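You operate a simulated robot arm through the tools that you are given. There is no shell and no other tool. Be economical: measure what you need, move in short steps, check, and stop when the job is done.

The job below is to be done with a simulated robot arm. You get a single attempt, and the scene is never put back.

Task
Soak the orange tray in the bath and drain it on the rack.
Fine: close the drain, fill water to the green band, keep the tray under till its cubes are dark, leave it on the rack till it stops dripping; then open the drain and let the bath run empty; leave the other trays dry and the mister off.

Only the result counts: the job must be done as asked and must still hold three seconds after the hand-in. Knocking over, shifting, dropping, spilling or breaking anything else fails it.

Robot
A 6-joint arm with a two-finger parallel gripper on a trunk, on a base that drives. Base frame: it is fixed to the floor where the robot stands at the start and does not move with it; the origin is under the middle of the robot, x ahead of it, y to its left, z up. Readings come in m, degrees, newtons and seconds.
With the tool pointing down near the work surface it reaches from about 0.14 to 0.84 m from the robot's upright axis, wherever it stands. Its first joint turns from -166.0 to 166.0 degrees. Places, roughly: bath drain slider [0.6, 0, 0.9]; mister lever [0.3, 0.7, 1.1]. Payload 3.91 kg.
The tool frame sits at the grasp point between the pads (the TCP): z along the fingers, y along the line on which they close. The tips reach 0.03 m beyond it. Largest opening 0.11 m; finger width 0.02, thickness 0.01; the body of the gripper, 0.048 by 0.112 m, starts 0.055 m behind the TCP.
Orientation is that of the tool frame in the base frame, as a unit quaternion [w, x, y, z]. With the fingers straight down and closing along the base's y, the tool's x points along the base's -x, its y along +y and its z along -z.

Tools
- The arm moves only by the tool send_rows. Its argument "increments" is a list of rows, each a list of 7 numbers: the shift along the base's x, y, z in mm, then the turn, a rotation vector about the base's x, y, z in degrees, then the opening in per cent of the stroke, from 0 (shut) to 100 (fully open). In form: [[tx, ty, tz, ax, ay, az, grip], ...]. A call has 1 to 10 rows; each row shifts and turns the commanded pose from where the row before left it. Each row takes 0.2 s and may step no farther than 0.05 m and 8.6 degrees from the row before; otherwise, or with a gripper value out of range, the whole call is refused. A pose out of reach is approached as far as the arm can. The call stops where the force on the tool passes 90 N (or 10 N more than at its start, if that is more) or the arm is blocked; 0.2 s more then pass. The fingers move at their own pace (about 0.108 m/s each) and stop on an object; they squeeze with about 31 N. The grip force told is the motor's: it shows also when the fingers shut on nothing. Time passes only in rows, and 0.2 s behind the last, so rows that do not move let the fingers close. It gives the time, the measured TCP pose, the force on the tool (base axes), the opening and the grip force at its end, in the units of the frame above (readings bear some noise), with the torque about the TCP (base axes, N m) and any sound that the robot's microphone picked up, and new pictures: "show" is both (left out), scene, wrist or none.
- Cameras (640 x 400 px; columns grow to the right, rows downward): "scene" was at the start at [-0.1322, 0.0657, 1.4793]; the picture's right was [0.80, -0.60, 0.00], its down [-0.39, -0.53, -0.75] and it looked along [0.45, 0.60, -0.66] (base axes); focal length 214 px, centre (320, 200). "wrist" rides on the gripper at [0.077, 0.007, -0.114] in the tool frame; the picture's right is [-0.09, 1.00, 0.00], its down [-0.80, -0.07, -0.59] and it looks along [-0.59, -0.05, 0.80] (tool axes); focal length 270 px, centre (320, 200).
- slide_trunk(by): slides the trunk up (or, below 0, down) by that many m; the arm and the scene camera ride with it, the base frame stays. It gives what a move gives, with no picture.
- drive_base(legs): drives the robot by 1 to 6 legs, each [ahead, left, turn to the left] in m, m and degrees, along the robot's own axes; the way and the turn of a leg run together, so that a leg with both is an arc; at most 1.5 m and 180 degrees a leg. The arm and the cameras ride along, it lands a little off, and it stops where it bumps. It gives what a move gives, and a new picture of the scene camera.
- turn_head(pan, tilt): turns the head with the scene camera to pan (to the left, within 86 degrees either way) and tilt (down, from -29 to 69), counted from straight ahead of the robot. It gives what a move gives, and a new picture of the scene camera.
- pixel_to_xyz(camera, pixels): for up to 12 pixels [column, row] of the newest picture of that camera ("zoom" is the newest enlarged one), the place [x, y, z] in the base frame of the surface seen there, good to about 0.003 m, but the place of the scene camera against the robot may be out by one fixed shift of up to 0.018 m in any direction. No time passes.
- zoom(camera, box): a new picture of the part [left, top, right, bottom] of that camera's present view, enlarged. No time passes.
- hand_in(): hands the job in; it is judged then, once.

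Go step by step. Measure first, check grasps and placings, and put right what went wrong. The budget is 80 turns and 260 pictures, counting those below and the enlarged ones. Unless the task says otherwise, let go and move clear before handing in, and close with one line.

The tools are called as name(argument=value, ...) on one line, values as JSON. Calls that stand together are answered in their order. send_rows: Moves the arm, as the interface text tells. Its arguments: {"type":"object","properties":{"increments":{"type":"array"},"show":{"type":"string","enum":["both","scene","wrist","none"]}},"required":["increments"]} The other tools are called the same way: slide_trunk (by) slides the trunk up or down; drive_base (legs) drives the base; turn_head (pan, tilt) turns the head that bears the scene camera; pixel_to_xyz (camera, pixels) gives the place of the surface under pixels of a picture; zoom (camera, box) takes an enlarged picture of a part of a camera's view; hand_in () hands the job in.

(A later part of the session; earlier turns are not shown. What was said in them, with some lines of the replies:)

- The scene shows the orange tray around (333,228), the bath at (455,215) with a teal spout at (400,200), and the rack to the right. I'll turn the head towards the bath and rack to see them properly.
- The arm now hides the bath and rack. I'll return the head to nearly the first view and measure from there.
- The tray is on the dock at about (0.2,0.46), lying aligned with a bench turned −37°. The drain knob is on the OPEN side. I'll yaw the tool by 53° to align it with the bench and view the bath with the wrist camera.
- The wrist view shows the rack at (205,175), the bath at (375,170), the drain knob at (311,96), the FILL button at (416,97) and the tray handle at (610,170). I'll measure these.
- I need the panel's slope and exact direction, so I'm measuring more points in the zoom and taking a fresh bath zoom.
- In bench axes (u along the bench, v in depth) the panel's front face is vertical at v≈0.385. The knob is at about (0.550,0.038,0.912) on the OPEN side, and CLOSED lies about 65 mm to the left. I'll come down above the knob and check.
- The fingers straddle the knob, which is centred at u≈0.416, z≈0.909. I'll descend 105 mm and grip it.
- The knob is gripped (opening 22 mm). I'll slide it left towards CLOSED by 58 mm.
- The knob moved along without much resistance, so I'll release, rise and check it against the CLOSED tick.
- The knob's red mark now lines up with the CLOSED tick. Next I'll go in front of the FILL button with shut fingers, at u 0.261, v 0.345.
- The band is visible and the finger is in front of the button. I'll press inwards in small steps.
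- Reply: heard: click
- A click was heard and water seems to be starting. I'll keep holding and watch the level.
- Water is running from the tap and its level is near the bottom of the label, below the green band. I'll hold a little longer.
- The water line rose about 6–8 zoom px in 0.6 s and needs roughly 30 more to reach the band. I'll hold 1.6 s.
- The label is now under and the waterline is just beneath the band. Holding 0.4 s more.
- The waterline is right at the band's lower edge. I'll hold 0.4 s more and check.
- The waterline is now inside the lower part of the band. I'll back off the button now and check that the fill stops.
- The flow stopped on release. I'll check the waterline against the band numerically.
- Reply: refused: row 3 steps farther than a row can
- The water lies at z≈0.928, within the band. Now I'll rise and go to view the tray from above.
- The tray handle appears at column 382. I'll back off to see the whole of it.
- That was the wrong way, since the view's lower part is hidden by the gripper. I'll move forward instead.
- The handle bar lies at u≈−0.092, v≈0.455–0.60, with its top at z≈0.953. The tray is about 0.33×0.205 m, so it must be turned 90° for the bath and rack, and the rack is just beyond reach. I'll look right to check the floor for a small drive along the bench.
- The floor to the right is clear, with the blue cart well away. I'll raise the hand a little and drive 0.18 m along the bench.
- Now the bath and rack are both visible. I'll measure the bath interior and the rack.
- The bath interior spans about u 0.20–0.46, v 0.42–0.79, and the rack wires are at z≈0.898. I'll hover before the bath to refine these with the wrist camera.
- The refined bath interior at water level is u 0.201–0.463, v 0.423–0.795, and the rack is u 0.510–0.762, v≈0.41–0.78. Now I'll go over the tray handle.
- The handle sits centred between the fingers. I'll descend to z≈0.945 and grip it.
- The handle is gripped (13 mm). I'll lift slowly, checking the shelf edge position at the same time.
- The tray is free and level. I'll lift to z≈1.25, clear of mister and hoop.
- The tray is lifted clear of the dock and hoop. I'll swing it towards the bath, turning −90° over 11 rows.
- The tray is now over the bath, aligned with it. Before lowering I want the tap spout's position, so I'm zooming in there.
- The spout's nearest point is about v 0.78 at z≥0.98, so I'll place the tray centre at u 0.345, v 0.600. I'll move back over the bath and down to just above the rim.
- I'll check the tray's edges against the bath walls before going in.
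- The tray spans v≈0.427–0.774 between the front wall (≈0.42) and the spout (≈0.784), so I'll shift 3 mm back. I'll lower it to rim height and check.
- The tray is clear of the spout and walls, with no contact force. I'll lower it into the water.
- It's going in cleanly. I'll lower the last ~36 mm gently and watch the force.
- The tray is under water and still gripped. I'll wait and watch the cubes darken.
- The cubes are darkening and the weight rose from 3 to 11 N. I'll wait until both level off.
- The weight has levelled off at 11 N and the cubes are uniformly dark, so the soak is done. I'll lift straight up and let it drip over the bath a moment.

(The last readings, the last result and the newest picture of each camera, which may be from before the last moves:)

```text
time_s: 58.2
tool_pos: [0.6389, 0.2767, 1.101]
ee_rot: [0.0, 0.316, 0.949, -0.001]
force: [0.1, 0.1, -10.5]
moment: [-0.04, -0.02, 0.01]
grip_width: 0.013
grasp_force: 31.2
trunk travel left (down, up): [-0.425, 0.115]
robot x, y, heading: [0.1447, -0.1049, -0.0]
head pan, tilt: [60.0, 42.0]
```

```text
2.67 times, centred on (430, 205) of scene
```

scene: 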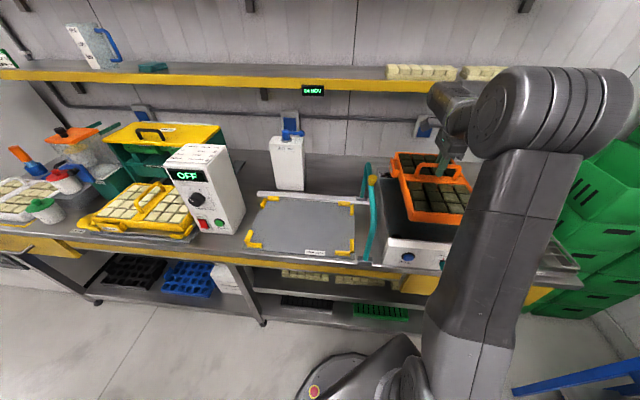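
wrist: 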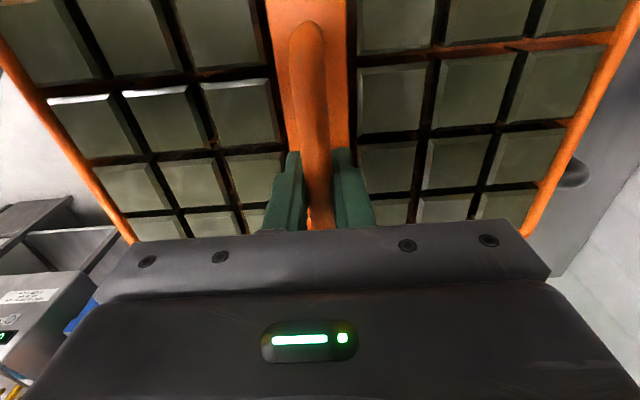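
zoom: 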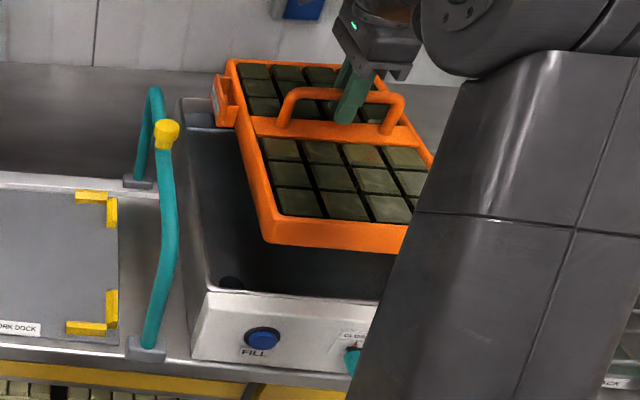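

Tray lifted, cubes dark. I'll let it drip over the bath for about 4 s to avoid drips on the bench.

send_rows(increments=[[0, 0, 0, 0, 0, 0, 0], [0, 0, 0, 0, 0, 0, 0], [0, 0, 0, 0, 0, 0, 0], [0, 0, 0, 0, 0, 0, 0], [0, 0, 0, 0, 0, 0, 0], [0, 0, 0, 0, 0, 0, 0], [0, 0, 0, 0, 0, 0, 0], [0, 0, 0, 0, 0, 0, 0], [0, 0, 0, 0, 0, 0, 0], [0, 0, 0, 0, 0, 0, 0]], show="none")

send_rows(increments=[[0, 0, 0, 0, 0, 0, 0], [0, 0, 0, 0, 0, 0, 0], [0, 0, 0, 0, 0, 0, 0], [0, 0, 0, 0, 0, 0, 0], [0, 0, 0, 0, 0, 0, 0], [0, 0, 0, 0, 0, 0, 0], [0, 0, 0, 0, 0, 0, 0], [0, 0, 0, 0, 0, 0, 0], [0, 0, 0, 0, 0, 0, 0], [0, 0, 0, 0, 0, 0, 0]], show="none")

zoom(camera="scene", box=[370, 140, 470, 270])

```text
time_s: 60.4
tool_pos: [0.6399, 0.2765, 1.1009]
ee_rot: [0.0, 0.316, 0.949, -0.001]
force: [0.0, 0.4, -11.5]
moment: [-0.05, 0.0, 0.01]
grip_width: 0.0134
grasp_force: 30.8
trunk travel left (down, up): [-0.425, 0.115]
robot x, y, heading: [0.145, -0.1049, 0.2]
head pan, tilt: [60.0, 42.0]
```

```text
time_s: 62.6
tool_pos: [0.6401, 0.2769, 1.1002]
ee_rot: [0.0, 0.317, 0.948, 0.0]
force: [0.7, 0.2, -10.3]
moment: [-0.02, 0.0, -0.03]
grip_width: 0.0135
grasp_force: 31.2
trunk travel left (down, up): [-0.425, 0.115]
robot x, y, heading: [0.1453, -0.1092, -0.1]
head pan, tilt: [60.0, 42.0]
```

```text
3.08 times, centred on (420, 205) of scene
```

zoom: 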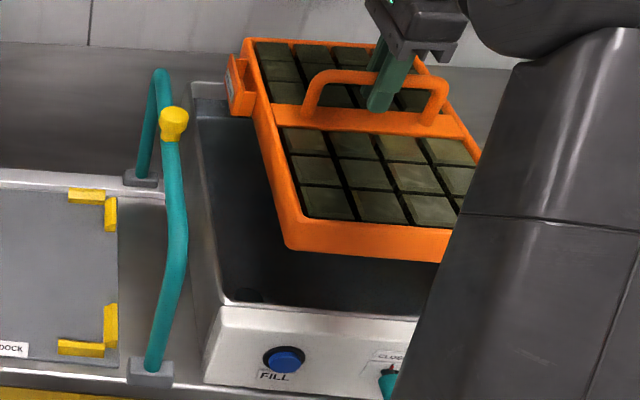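

I'll now carry the tray to the rack centre (u 0.632, v 0.600) at this height.

send_rows(increments=[[-6, -8, 15, 0, 0, 0, 0], [33, -24, 0, 0, 0, 0, 0], [33, -24, 0, 0, 0, 0, 0], [33, -24, 0, 0, 0, 0, 0], [33, -24, 0, 0, 0, 0, 0], [33, -24, 0, 0, 0, 0, 0], [33, -24, 0, 0, 0, 0, 0], [33.6, -24, 0, 0, 0, 0, 0], [0, 0, 0, 0, 0, 0, 0]], show="both")

zoom(camera="scene", box=[370, 120, 600, 290])

```text
time_s: 64.6
tool_pos: [0.8631, 0.1, 1.1169]
ee_rot: [0.0, 0.316, 0.949, 0.0]
force: [0.1, 0.4, -11.6]
moment: [0.01, -0.01, -0.02]
grip_width: 0.0134
grasp_force: 31.3
trunk travel left (down, up): [-0.425, 0.115]
robot x, y, heading: [0.1436, -0.1049, 0.0]
head pan, tilt: [60.0, 42.0]
```

scene: 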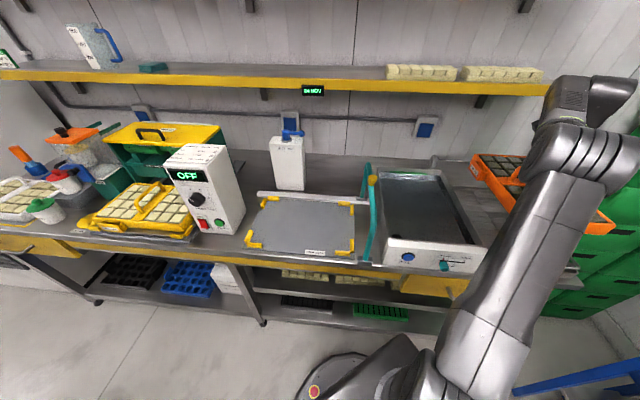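
wrist: 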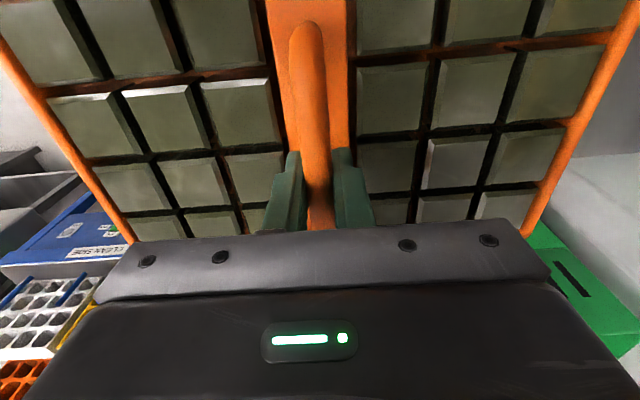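

```text
2.35 times, centred on (485, 205) of scene
```

zoom: 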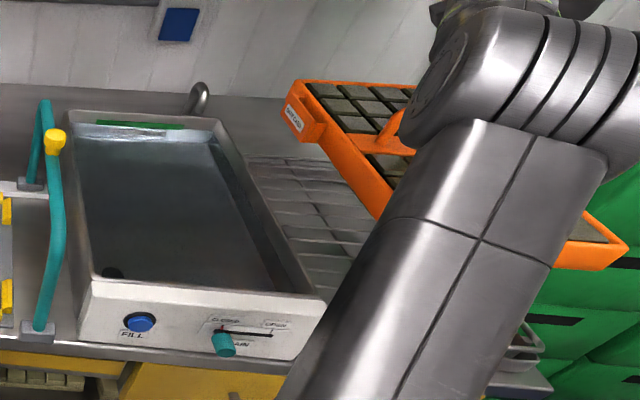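

The tray is above the rack. I'll check the crates' clearance to the right before lowering.

pixel_to_xyz(camera="wrist", pixels=[[590, 280], [545, 235], [560, 280], [600, 90], [545, 205], [60, 130], [550, 240], [540, 228]])

pixel_to_xyz(camera="zoom", pixels=[[625, 250], [585, 255], [350, 180], [310, 130], [290, 115], [600, 320], [580, 220]])

```text
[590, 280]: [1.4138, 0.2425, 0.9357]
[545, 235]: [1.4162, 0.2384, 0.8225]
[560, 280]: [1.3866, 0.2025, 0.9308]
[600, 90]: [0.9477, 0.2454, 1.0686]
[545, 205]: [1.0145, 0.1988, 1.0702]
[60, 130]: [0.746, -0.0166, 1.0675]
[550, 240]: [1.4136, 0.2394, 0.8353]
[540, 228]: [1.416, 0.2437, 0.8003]
```

```text
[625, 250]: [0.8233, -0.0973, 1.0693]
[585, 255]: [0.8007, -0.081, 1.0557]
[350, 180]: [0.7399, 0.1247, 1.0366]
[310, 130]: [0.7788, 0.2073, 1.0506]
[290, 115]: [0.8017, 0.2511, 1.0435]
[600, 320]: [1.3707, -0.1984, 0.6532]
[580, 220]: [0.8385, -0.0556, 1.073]
```

Crates are far away. I'll shift 8 mm right to centre the tray and lower it onto the wires.

send_rows(increments=[[6.4, -4.8, -10, 0, 0, 0, 0], [0, 0, -35, 0, 0, 0, 0], [0, 0, -35, 0, 0, 0, 0], [0, 0, -25, 0, 0, 0, 0], [0, 0, -14, 0, 0, 0, 0], [0, 0, 0, 0, 0, 0, 0]], show="both")

zoom(camera="scene", box=[420, 140, 610, 300])

```text
time_s: 66.0
tool_pos: [0.8697, 0.0956, 0.9955]
ee_rot: [-0.001, 0.316, 0.949, -0.002]
force: [-0.3, 0.5, -11.7]
moment: [-0.03, 0.02, -0.02]
grip_width: 0.0132
grasp_force: 31.0
trunk travel left (down, up): [-0.425, 0.115]
robot x, y, heading: [0.1441, -0.1056, -0.0]
head pan, tilt: [60.0, 42.0]
```

scene: 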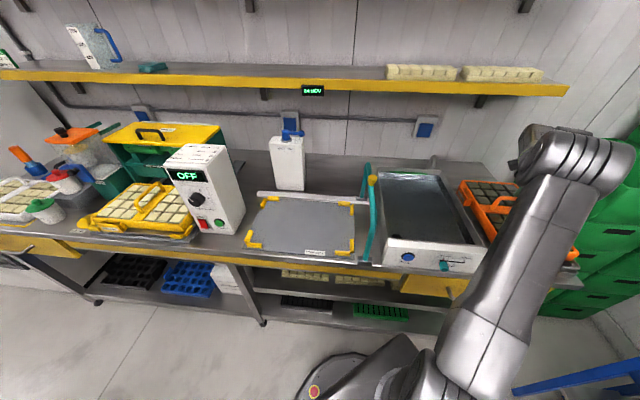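
wrist: 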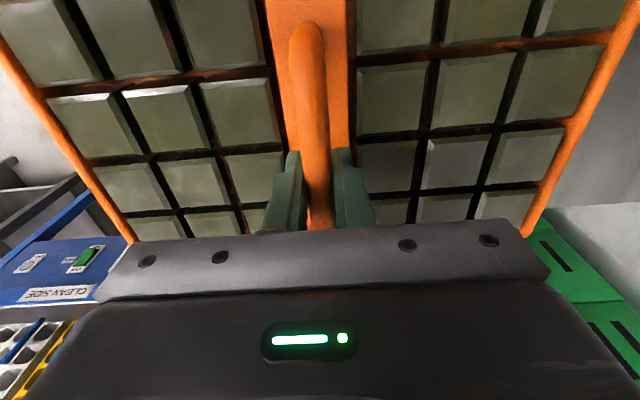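

```text
2.50 times, centred on (515, 220) of scene
```

zoom: 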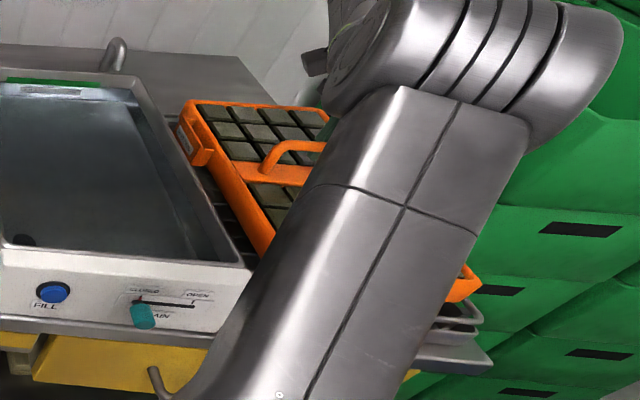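

No contact yet at z 0.9955, so I'll lower in 4 mm steps until the weight comes off.

send_rows(increments=[[0, 0, -4, 0, 0, 0, 0], [0, 0, -4, 0, 0, 0, 0], [0, 0, 0, 0, 0, 0, 0]], show="none")

send_rows(increments=[[0, 0, -3, 0, 0, 0, 0], [0, 0, 0, 0, 0, 0, 0]], show="none")

```text
time_s: 66.8
tool_pos: [0.8694, 0.0958, 0.9897]
ee_rot: [0.0, 0.316, 0.949, 0.001]
force: [3.0, 1.8, -1.6]
moment: [0.47, 0.57, -0.01]
grip_width: 0.0133
grasp_force: 30.9
trunk travel left (down, up): [-0.425, 0.115]
robot x, y, heading: [0.1461, -0.1056, -0.3]
head pan, tilt: [60.0, 42.0]
```

```text
time_s: 67.4
tool_pos: [0.8691, 0.0951, 0.9887]
ee_rot: [0.003, 0.317, 0.949, 0.002]
force: [12.1, 2.9, 22.5]
moment: [0.18, 0.21, -0.01]
grip_width: 0.0135
grasp_force: 31.1
trunk travel left (down, up): [-0.425, 0.115]
robot x, y, heading: [0.1466, -0.1071, 0.2]
head pan, tilt: [60.0, 42.0]
```

The tray has made contact at z≈0.9895. I'll ease off 3 mm and look at how it sits before releasing.

send_rows(increments=[[0, 0, 2.5, 0, 0, 0, 0], [0, 0, 0, 0, 0, 0, 0]], show="both")

zoom(camera="scene", box=[450, 160, 520, 250])

zoom(camera="scene", box=[540, 220, 600, 290])

```text
time_s: 68.0
tool_pos: [0.8701, 0.0948, 0.9892]
ee_rot: [0.0, 0.315, 0.949, 0.001]
force: [10.2, 4.5, 18.8]
moment: [-0.28, -0.44, -0.03]
grip_width: 0.013
grasp_force: 31.6
trunk travel left (down, up): [-0.425, 0.115]
robot x, y, heading: [0.1455, -0.1068, 0.0]
head pan, tilt: [60.0, 42.0]
```

scene: 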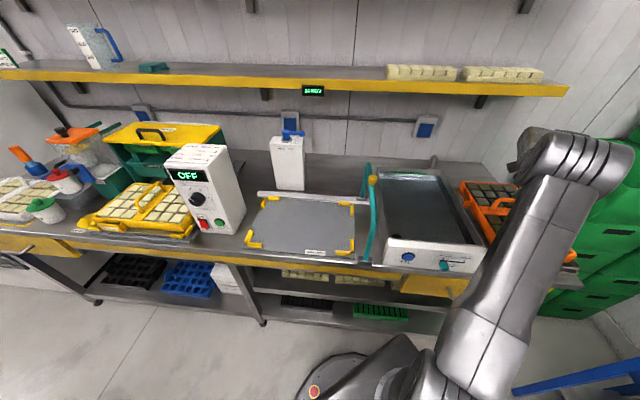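
wrist: 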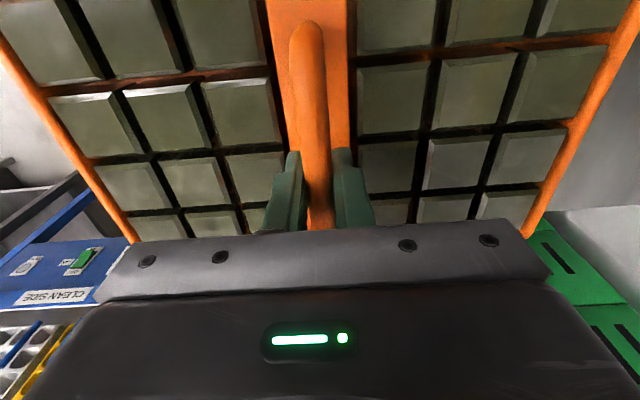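

```text
4.44 times, centred on (485, 205) of scene
```

zoom: 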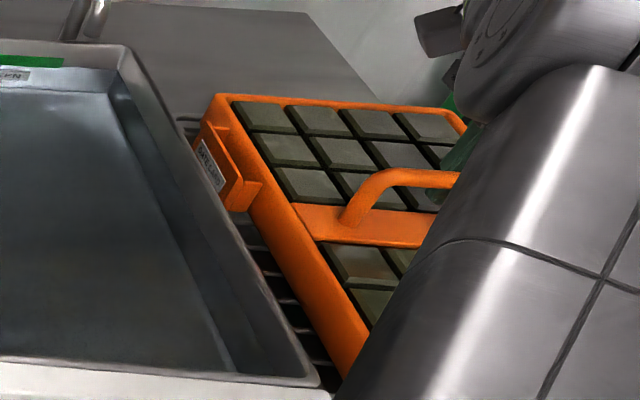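

```text
5.71 times, centred on (570, 255) of scene
```

zoom: 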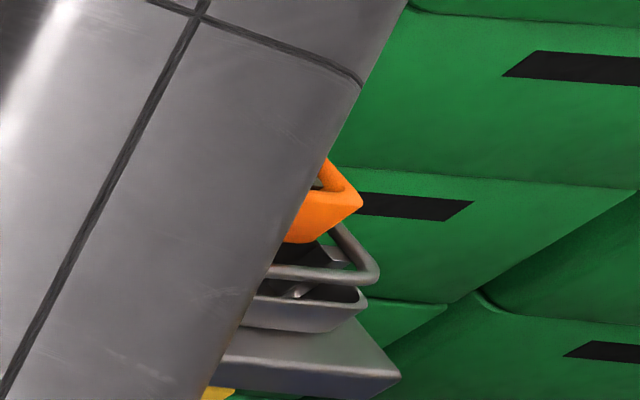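

The tray appears to sit within the rack's edges. It is still pressed by ~19 N, so I'll ease up a little more before opening.

send_rows(increments=[[0, 0, 2, 0, 0, 0, 0], [0, 0, 0, 0, 0, 0, 0]], show="none")

send_rows(increments=[[0, 0, 1, 0, 0, 0, 0], [0, 0, 0, 0, 0, 0, 0]], show="none")

```text
time_s: 68.6
tool_pos: [0.8689, 0.0948, 0.9894]
ee_rot: [-0.001, 0.316, 0.949, 0.0]
force: [3.7, 3.6, 3.5]
moment: [-0.34, -0.48, 0.01]
grip_width: 0.0135
grasp_force: 30.8
trunk travel left (down, up): [-0.425, 0.115]
robot x, y, heading: [0.1442, -0.1077, -0.1]
head pan, tilt: [60.0, 42.0]
```

```text
time_s: 69.2
tool_pos: [0.8687, 0.0937, 0.9884]
ee_rot: [-0.002, 0.317, 0.948, -0.001]
force: [-0.3, 0.1, -9.3]
moment: [-0.08, 0.02, -0.04]
grip_width: 0.0133
grasp_force: 30.8
trunk travel left (down, up): [-0.425, 0.115]
robot x, y, heading: [0.1459, -0.1076, -0.0]
head pan, tilt: [60.0, 42.0]
```

Nearly all the weight is on the gripper again, so I'll lower 1 mm and release with the tray just resting.

send_rows(increments=[[0, 0, -1, 0, 0, 0, 0], [0, 0, 0, 0, 0, 0, 40], [0, 0, 0, 0, 0, 0, 40], [0, 0, 0, 0, 0, 0, 40]], show="wrist")

```text
time_s: 70.2
tool_pos: [0.8698, 0.0957, 0.9899]
ee_rot: [0.0, 0.317, 0.949, -0.001]
force: [-0.3, -0.7, -0.9]
moment: [0.02, 0.0, 0.05]
grip_width: 0.0437
grasp_force: 0.0
trunk travel left (down, up): [-0.425, 0.115]
robot x, y, heading: [0.1477, -0.1085, -0.4]
head pan, tilt: [60.0, 42.0]
```

wrist: 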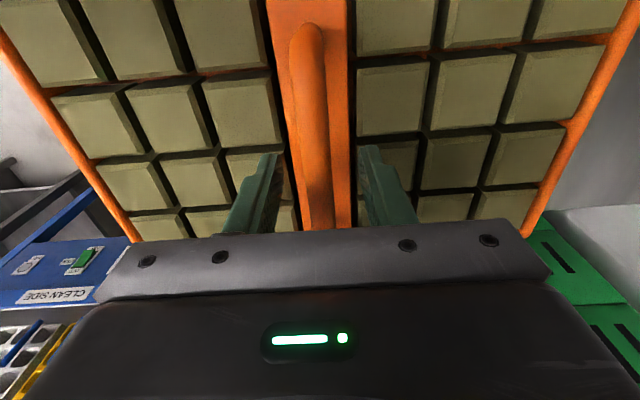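

Released; the tray stays put. I'll rise straight up and inspect.

send_rows(increments=[[0, 0, 20, 0, 0, 0, 40], [0, 0, 40, 0, 0, 0, 40], [0, 0, 45, 0, 0, 0, 40], [0, 0, 45, 0, 0, 0, 40], [0, 0, 45, 0, 0, 0, 40], [-30, -35, 30, 0, 0, 0, 40], [-30, -35, 0, 0, 0, 0, 40]], show="both")

zoom(camera="scene", box=[420, 140, 610, 300])

```text
refused: row 6 steps farther than a row can; nothing moved
```

```text
2.50 times, centred on (515, 220) of scene
```

zoom: 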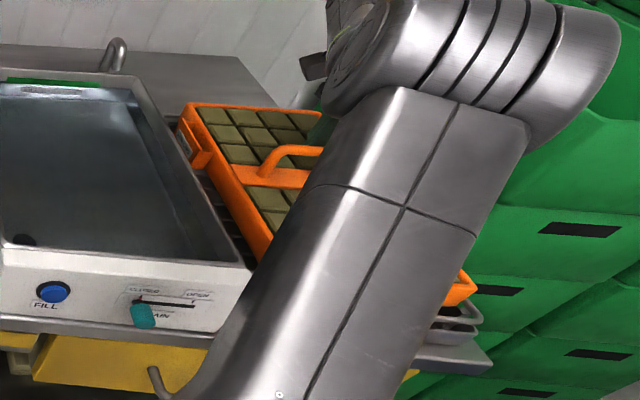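

send_rows(increments=[[0, 0, 20, 0, 0, 0, 40], [0, 0, 40, 0, 0, 0, 40], [0, 0, 45, 0, 0, 0, 40], [0, 0, 45, 0, 0, 0, 40], [0, 0, 30, 0, 0, 0, 40], [-30, -35, 0, 0, 0, 0, 40], [-30, -35, 0, 0, 0, 0, 40], [-30, -35, 0, 0, 0, 0, 40]], show="both")

zoom(camera="scene", box=[420, 140, 610, 300])

```text
time_s: 72.0
tool_pos: [0.7761, -0.0132, 1.1707]
ee_rot: [0.0, 0.316, 0.949, 0.0]
force: [0.2, -0.1, 0.7]
moment: [0.02, -0.01, 0.01]
grip_width: 0.0437
grasp_force: 0.1
trunk travel left (down, up): [-0.425, 0.115]
robot x, y, heading: [0.1472, -0.107, 0.4]
head pan, tilt: [60.0, 42.0]
```

scene: 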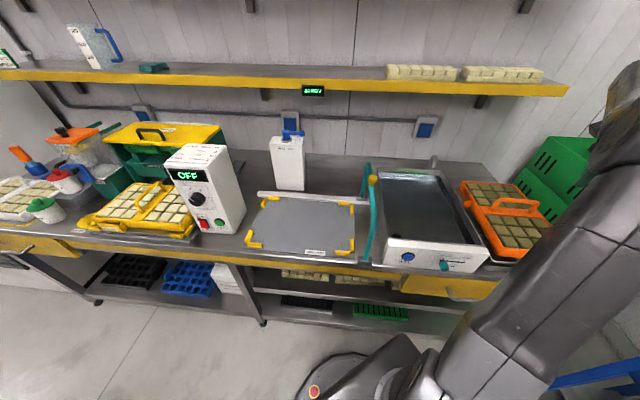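
wrist: 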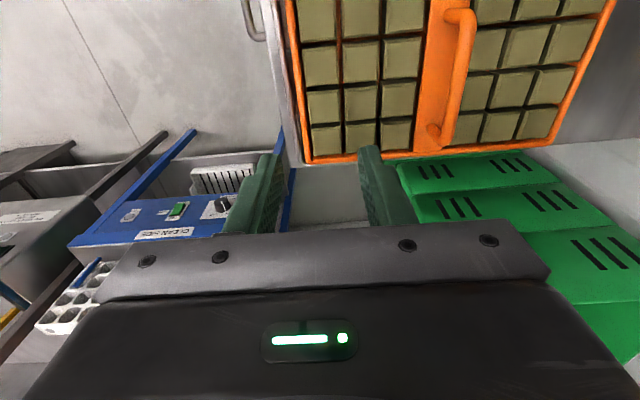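

```text
2.50 times, centred on (515, 220) of scene
```

zoom: 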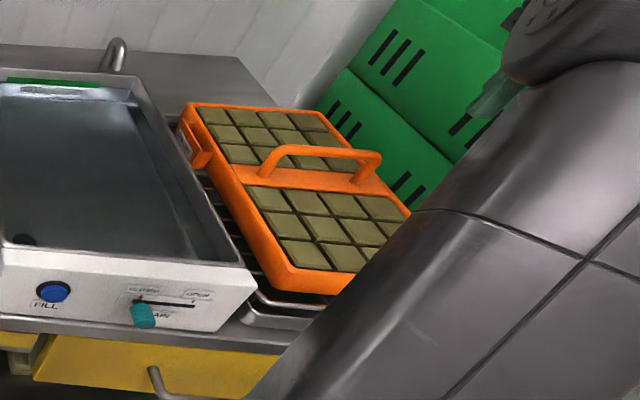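

The tray sits squarely on the rack with dark cubes. While it drips I'll turn the tool back and move above the drain knob.

send_rows(increments=[[-25, 6, 0, 0, 0, 8.2, 50], [-25, 6, 0, 0, 0, 8.2, 50], [-25, 8, 0, 0, 0, 8.2, 50], [-25, 8, 0, 0, 0, 8.2, 50], [-25, 8, 0, 0, 0, 8.2, 50], [-25, 8, 0, 0, 0, 8.2, 50], [-25, 8, 0, 0, 0, 8.2, 50], [-25, 8, 0, 0, 0, 8.2, 50], [-25, 9, -40, 0, 0, 8.2, 50], [-25, 9, -40, 0, 0, 8.2, 50]], show="none")

send_rows(increments=[[-24, 10, -40, 0, 0, 8.0, 50], [0, 0, -20, 0, 0, 0, 50], [0, 0, 0, 0, 0, 0, 50], [0, 0, 0, 0, 0, 0, 50]], show="both")

zoom(camera="scene", box=[440, 160, 600, 290])

```text
time_s: 74.2
tool_pos: [0.5317, 0.0679, 1.0911]
ee_rot: [-0.001, -0.384, 0.923, 0.0]
force: [-0.4, 0.3, -0.4]
moment: [0.0, -0.04, 0.03]
grip_width: 0.0553
grasp_force: 0.0
trunk travel left (down, up): [-0.425, 0.115]
robot x, y, heading: [0.1436, -0.1055, -0.2]
head pan, tilt: [60.0, 42.0]
```

```text
time_s: 75.2
tool_pos: [0.5083, 0.078, 1.0307]
ee_rot: [0.0, -0.447, 0.894, 0.0]
force: [0.5, 0.1, -0.6]
moment: [0.01, 0.0, 0.01]
grip_width: 0.0553
grasp_force: 0.1
trunk travel left (down, up): [-0.425, 0.115]
robot x, y, heading: [0.1464, -0.1107, -0.2]
head pan, tilt: [60.0, 42.0]
```

scene: 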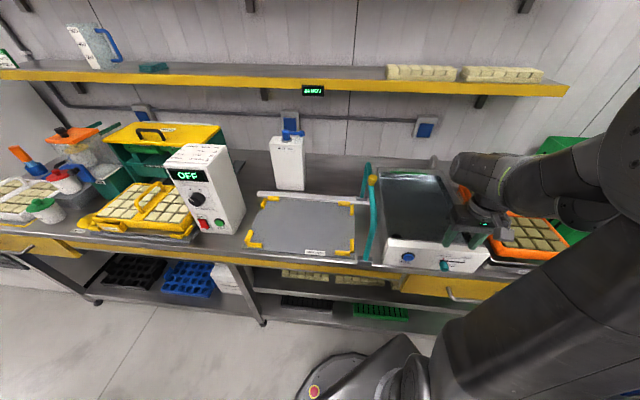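
wrist: 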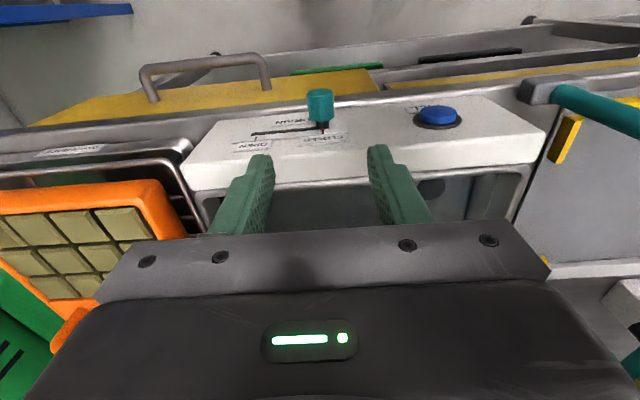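

```text
3.08 times, centred on (520, 225) of scene
```

zoom: 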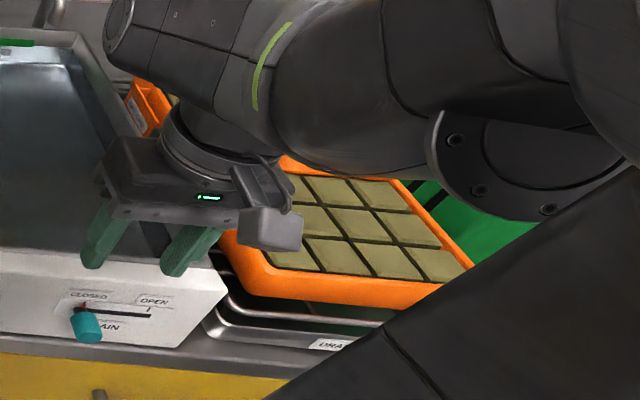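

No obvious drips are visible at the tray's front edge. I'll wait several seconds and check close up below the tray.

zoom(camera="scene", box=[480, 225, 560, 275])

send_rows(increments=[[-3.6, -4.8, 0, 0, 0, 0, 50], [0, 0, 0, 0, 0, 0, 50], [0, 0, 0, 0, 0, 0, 50], [0, 0, 0, 0, 0, 0, 50], [0, 0, 0, 0, 0, 0, 50], [0, 0, 0, 0, 0, 0, 50], [0, 0, 0, 0, 0, 0, 50], [0, 0, 0, 0, 0, 0, 50], [0, 0, 0, 0, 0, 0, 50], [0, 0, 0, 0, 0, 0, 50]], show="none")

zoom(camera="scene", box=[480, 225, 560, 275])

send_rows(increments=[[0, 0, 0, 0, 0, 0, 50], [0, 0, 0, 0, 0, 0, 50], [0, 0, 0, 0, 0, 0, 50], [0, 0, 0, 0, 0, 0, 50], [0, 0, 0, 0, 0, 0, 50], [0, 0, 0, 0, 0, 0, 50], [0, 0, 0, 0, 0, 0, 50], [0, 0, 0, 0, 0, 0, 50], [0, 0, 0, 0, 0, 0, 50], [0, 0, 0, 0, 0, 0, 50]], show="none")

zoom(camera="scene", box=[480, 225, 560, 275])

```text
8.00 times, centred on (520, 250) of scene
```

zoom: 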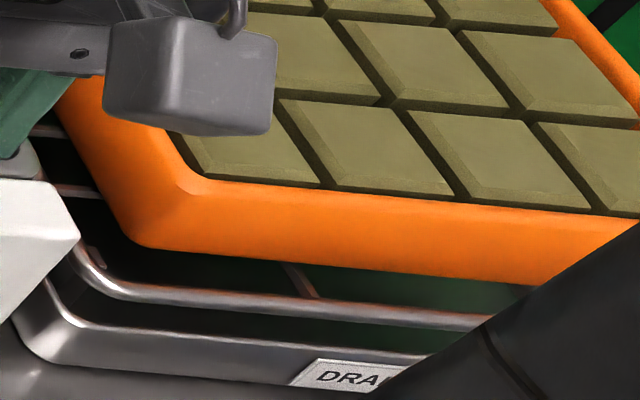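

```text
time_s: 77.4
tool_pos: [0.5046, 0.0742, 1.0305]
ee_rot: [0.0, -0.447, 0.895, 0.0]
force: [-1.0, 0.9, 0.4]
moment: [-0.01, 0.0, 0.01]
grip_width: 0.055
grasp_force: 0.0
trunk travel left (down, up): [-0.425, 0.115]
robot x, y, heading: [0.1466, -0.1075, -0.2]
head pan, tilt: [60.0, 42.0]
```

```text
8.00 times, centred on (520, 250) of scene
```

zoom: 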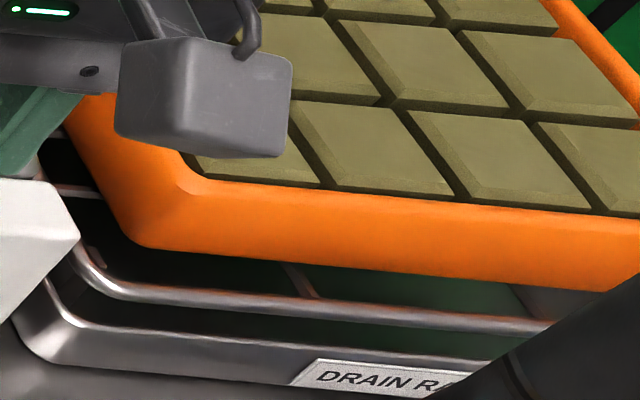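

```text
time_s: 79.6
tool_pos: [0.5034, 0.0738, 1.029]
ee_rot: [0.0, -0.448, 0.894, 0.0]
force: [-0.5, 0.2, -0.2]
moment: [-0.03, -0.02, -0.03]
grip_width: 0.0548
grasp_force: 0.0
trunk travel left (down, up): [-0.425, 0.115]
robot x, y, heading: [0.149, -0.1033, -0.0]
head pan, tilt: [60.0, 42.0]
```

```text
8.00 times, centred on (520, 250) of scene
```

zoom: 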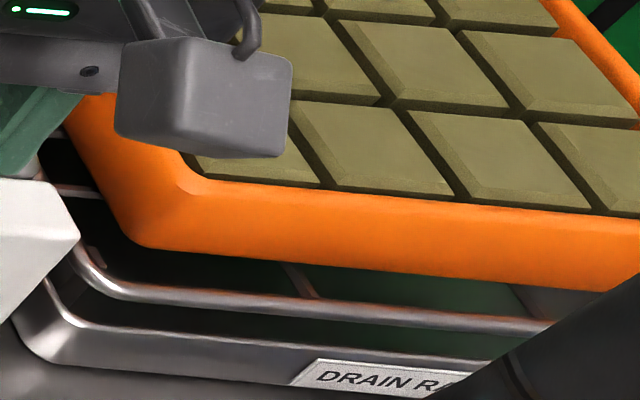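

No drips are visible and the colour is unchanged. I'll wait a few more seconds for safety, then descend on the knob and grip it.

send_rows(increments=[[0, 0, 0, 0, 0, 0, 50], [0, 0, 0, 0, 0, 0, 50], [0, 0, 0, 0, 0, 0, 50], [0, 0, 0, 0, 0, 0, 50], [0, 0, 0, 0, 0, 0, 50], [0, 0, 0, 0, 0, 0, 50], [0, 0, 0, 0, 0, 0, 50], [0, 0, 0, 0, 0, 0, 50], [0, 0, 0, 0, 0, 0, 50], [0, 0, 0, 0, 0, 0, 50]], show="none")

send_rows(increments=[[0, 0, 0, 0, 0, 0, 50], [0, 0, 0, 0, 0, 0, 50], [0, 0, 0, 0, 0, 0, 50], [0, 0, 0, 0, 0, 0, 50], [0, 0, 0, 0, 0, 0, 50], [0, 0, 0, 0, 0, 0, 50], [0, 0, 0, 0, 0, 0, 50], [0, 0, 0, 0, 0, 0, 50], [0, 0, 0, 0, 0, 0, 50], [0, 0, 0, 0, 0, 0, 50]], show="none")

send_rows(increments=[[0, 0, -38, 0, 0, 0, 50], [0, 0, -38, 0, 0, 0, 50], [0, 0, -38, 0, 0, 0, 50], [0, 0, 0, 0, 0, 0, 0], [0, 0, 0, 0, 0, 0, 0], [0, 0, 0, 0, 0, 0, 0]], show="both")

zoom(camera="scene", box=[480, 225, 560, 275])

```text
time_s: 81.8
tool_pos: [0.5041, 0.0728, 1.0296]
ee_rot: [0.0, -0.447, 0.895, 0.0]
force: [0.8, 0.0, 0.3]
moment: [-0.02, 0.04, -0.03]
grip_width: 0.0553
grasp_force: 0.1
trunk travel left (down, up): [-0.425, 0.115]
robot x, y, heading: [0.142, -0.1075, 0.2]
head pan, tilt: [60.0, 42.0]
```

```text
time_s: 84.0
tool_pos: [0.5038, 0.0735, 1.0306]
ee_rot: [0.001, -0.447, 0.895, 0.0]
force: [0.2, 1.0, -0.2]
moment: [-0.01, 0.02, -0.03]
grip_width: 0.055
grasp_force: 0.1
trunk travel left (down, up): [-0.425, 0.115]
robot x, y, heading: [0.1452, -0.1079, 0.0]
head pan, tilt: [60.0, 42.0]
```

```text
time_s: 85.4
tool_pos: [0.5037, 0.0747, 0.917]
ee_rot: [0.001, -0.448, 0.894, 0.0]
force: [1.6, 2.9, -10.5]
moment: [0.61, -0.4, 0.73]
grip_width: 0.0217
grasp_force: 45.2
trunk travel left (down, up): [-0.425, 0.115]
robot x, y, heading: [0.1437, -0.1071, -0.1]
head pan, tilt: [60.0, 42.0]
```

scene: 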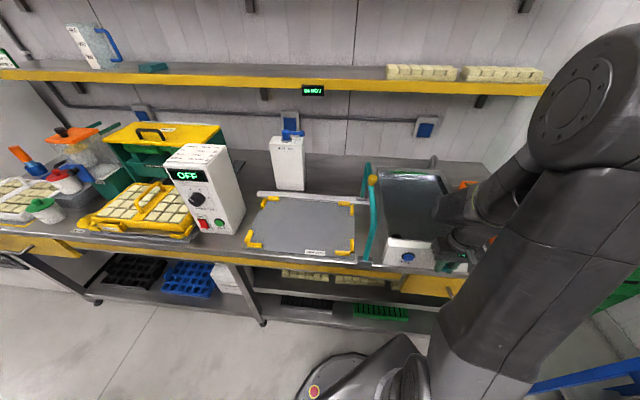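
wrist: 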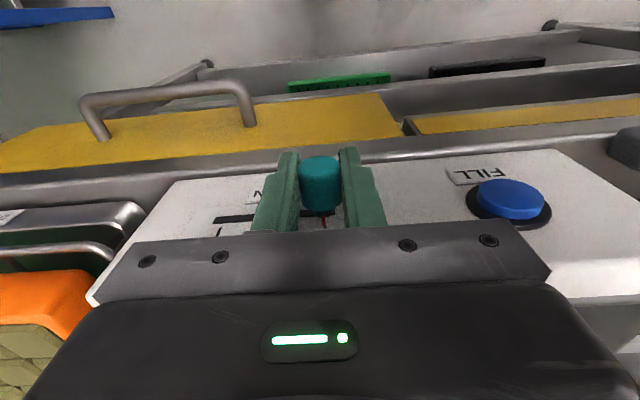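

```text
8.00 times, centred on (520, 250) of scene
```

zoom: 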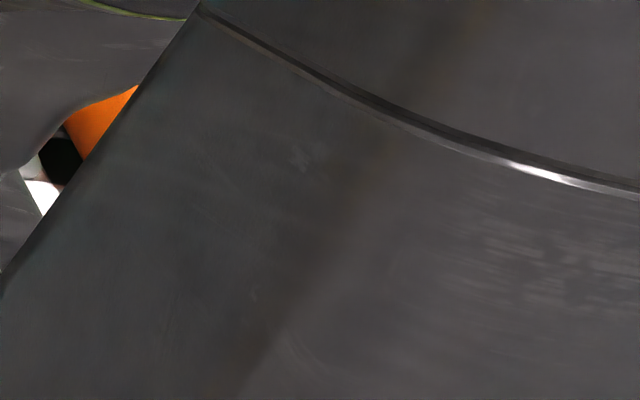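

The knob is gripped. Before sliding right, I'll check how near the wrist link is to the tray on the rack.

zoom(camera="scene", box=[400, 150, 560, 280])

pixel_to_xyz(camera="scene", pixels=[[465, 185], [475, 215], [440, 205], [490, 180], [520, 160], [500, 210], [530, 190], [475, 240]])

```text
3.08 times, centred on (480, 215) of scene
```

zoom: 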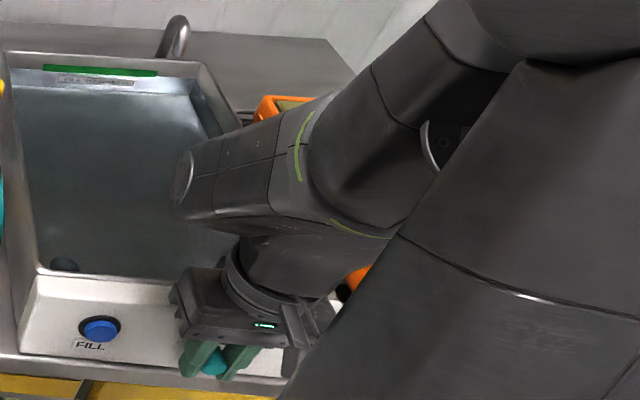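

```text
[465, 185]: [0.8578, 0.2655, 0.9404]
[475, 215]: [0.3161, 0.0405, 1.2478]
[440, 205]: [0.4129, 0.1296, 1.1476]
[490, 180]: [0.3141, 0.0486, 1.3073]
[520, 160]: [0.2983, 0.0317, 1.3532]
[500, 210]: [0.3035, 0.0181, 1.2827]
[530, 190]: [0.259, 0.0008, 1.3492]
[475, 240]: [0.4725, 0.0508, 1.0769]
```

The arm links are all well away from the tray (x≤0.47), so I'll slide the knob 58 mm to OPEN.

send_rows(increments=[[12, -9, 0, 0, 0, 0, 0], [12, -9, 0, 0, 0, 0, 0], [12, -9, 0, 0, 0, 0, 0], [11, -8.2, 0, 0, 0, 0, 0], [0, 0, 0, 0, 0, 0, 0], [0, 0, 0, 0, 0, 0, 50], [0, 0, 0, 0, 0, 0, 50], [0, 0, 40, 0, 0, 0, 50], [0, 0, 40, 0, 0, 0, 50], [0, 0, 20, 0, 0, 0, 50]], show="both")

zoom(camera="wrist", box=[220, 70, 460, 220])

```text
time_s: 87.6
tool_pos: [0.5482, 0.0396, 1.0162]
ee_rot: [0.0, -0.446, 0.895, 0.0]
force: [0.6, 0.6, -0.2]
moment: [0.02, 0.04, 0.03]
grip_width: 0.055
grasp_force: 0.0
trunk travel left (down, up): [-0.425, 0.115]
robot x, y, heading: [0.1459, -0.1042, 0.1]
head pan, tilt: [60.0, 42.0]
```

scene: 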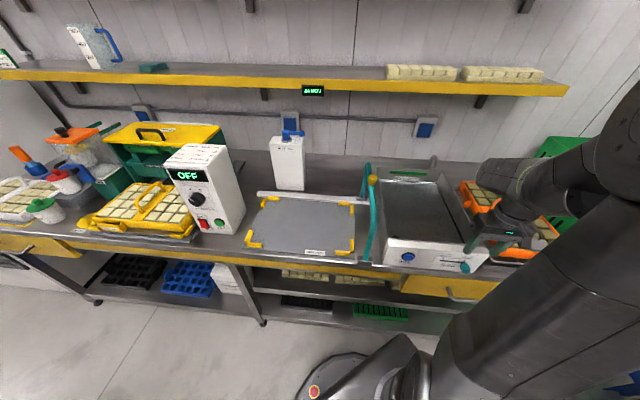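
wrist: 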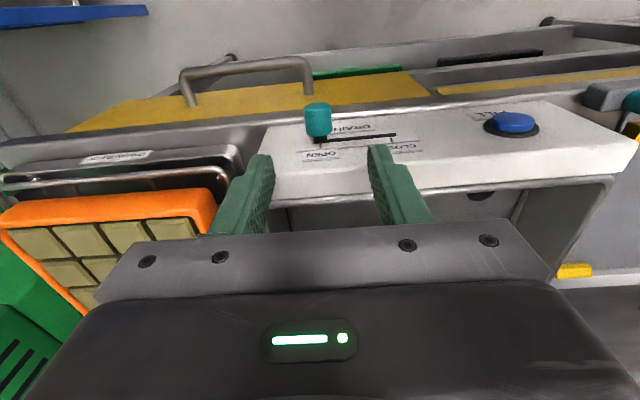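

```text
2.67 times, centred on (340, 145) of wrist
```

zoom: 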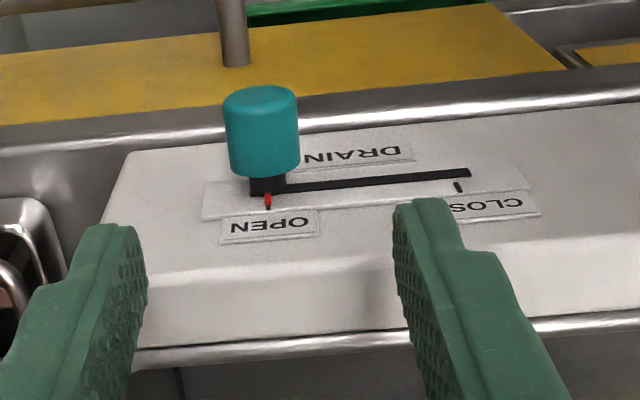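

The knob is on OPEN and the bath level is already falling. I'll rise clear and wait for it to empty.

send_rows(increments=[[-15, -20, 40, 0, 0, 0, 50], [-15, -20, 40, 0, 0, 0, 50], [-15, -20, 40, 0, 0, 0, 50], [0, 0, 40, 0, 0, 0, 50], [0, 0, 0, 0, 0, 0, 50], [0, 0, 0, 0, 0, 0, 50], [0, 0, 0, 0, 0, 0, 50], [0, 0, 0, 0, 0, 0, 50], [0, 0, 0, 0, 0, 0, 50], [0, 0, 0, 0, 0, 0, 50]], show="none")

send_rows(increments=[[0, 0, 0, 0, 0, 0, 50], [0, 0, 0, 0, 0, 0, 50], [0, 0, 0, 0, 0, 0, 50], [0, 0, 0, 0, 0, 0, 50], [0, 0, 0, 0, 0, 0, 50], [0, 0, 0, 0, 0, 0, 50], [0, 0, 0, 0, 0, 0, 50], [0, 0, 0, 0, 0, 0, 50], [0, 0, 0, 0, 0, 0, 50], [0, 0, 0, 0, 0, 0, 50]], show="scene")

zoom(camera="scene", box=[360, 150, 590, 290])

pixel_to_xyz(camera="scene", pixels=[[420, 210], [420, 190], [410, 225]])

```text
time_s: 89.8
tool_pos: [0.5043, -0.021, 1.176]
ee_rot: [0.0, -0.447, 0.895, -0.001]
force: [0.1, -0.2, -0.1]
moment: [-0.02, 0.0, 0.03]
grip_width: 0.0549
grasp_force: 0.1
trunk travel left (down, up): [-0.425, 0.115]
robot x, y, heading: [0.1458, -0.1066, -0.0]
head pan, tilt: [60.0, 42.0]
```

```text
time_s: 92.0
tool_pos: [0.5042, -0.0211, 1.1763]
ee_rot: [0.0, -0.447, 0.895, -0.001]
force: [-0.1, 0.6, 0.4]
moment: [0.02, 0.01, 0.01]
grip_width: 0.055
grasp_force: 0.1
trunk travel left (down, up): [-0.425, 0.115]
robot x, y, heading: [0.1446, -0.1095, 0.3]
head pan, tilt: [60.0, 42.0]
```

scene: 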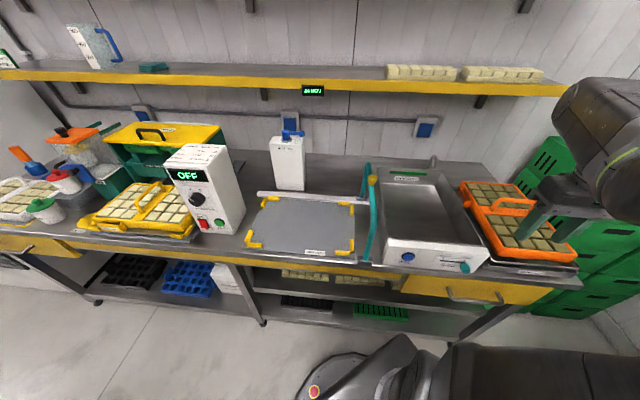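

```text
2.78 times, centred on (475, 220) of scene
```

zoom: 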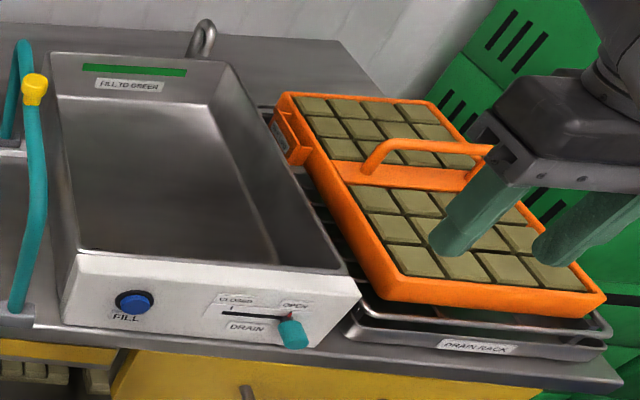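

```text
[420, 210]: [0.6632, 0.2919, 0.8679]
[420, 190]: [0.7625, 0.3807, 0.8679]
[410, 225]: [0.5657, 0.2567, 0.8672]
```

The bath is empty (floor measured at z 0.868), the knob is on OPEN, and the tray sits drained on the rack. I'll wait 2 s more and take a last look.

send_rows(increments=[[0, 0, 0, 0, 0, 0, 50], [0, 0, 0, 0, 0, 0, 50], [0, 0, 0, 0, 0, 0, 50], [0, 0, 0, 0, 0, 0, 50], [0, 0, 0, 0, 0, 0, 50], [0, 0, 0, 0, 0, 0, 50], [0, 0, 0, 0, 0, 0, 50], [0, 0, 0, 0, 0, 0, 50], [0, 0, 0, 0, 0, 0, 50], [0, 0, 0, 0, 0, 0, 50]], show="none")

zoom(camera="scene", box=[370, 160, 480, 260])

zoom(camera="scene", box=[450, 170, 600, 290])

```text
time_s: 94.2
tool_pos: [0.5044, -0.0217, 1.1772]
ee_rot: [0.0, -0.447, 0.894, 0.0]
force: [-0.1, -0.3, -0.3]
moment: [0.03, 0.02, 0.0]
grip_width: 0.0551
grasp_force: 0.1
trunk travel left (down, up): [-0.425, 0.115]
robot x, y, heading: [0.1499, -0.1042, 0.3]
head pan, tilt: [60.0, 42.0]
```

```text
4.00 times, centred on (425, 210) of scene
```

zoom: 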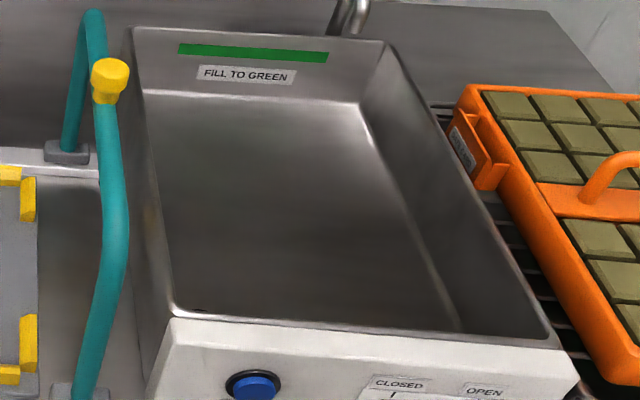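

```text
3.33 times, centred on (525, 230) of scene
```

zoom: 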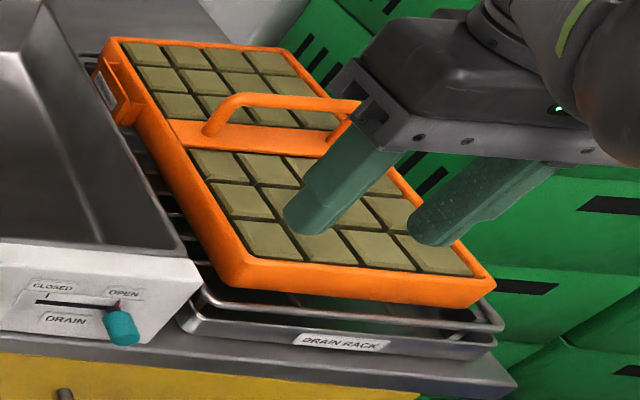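

The bath is empty, the drain is open, the soaked tray rests drip-free on the rack, and the gripper is clear. I'm handing in.

hand_in()

```text
The job is handed in.
```

The orange tray has been soaked and is draining on the rack. The bath is empty with the drain open, the other trays were not touched, and the mister stayed off.
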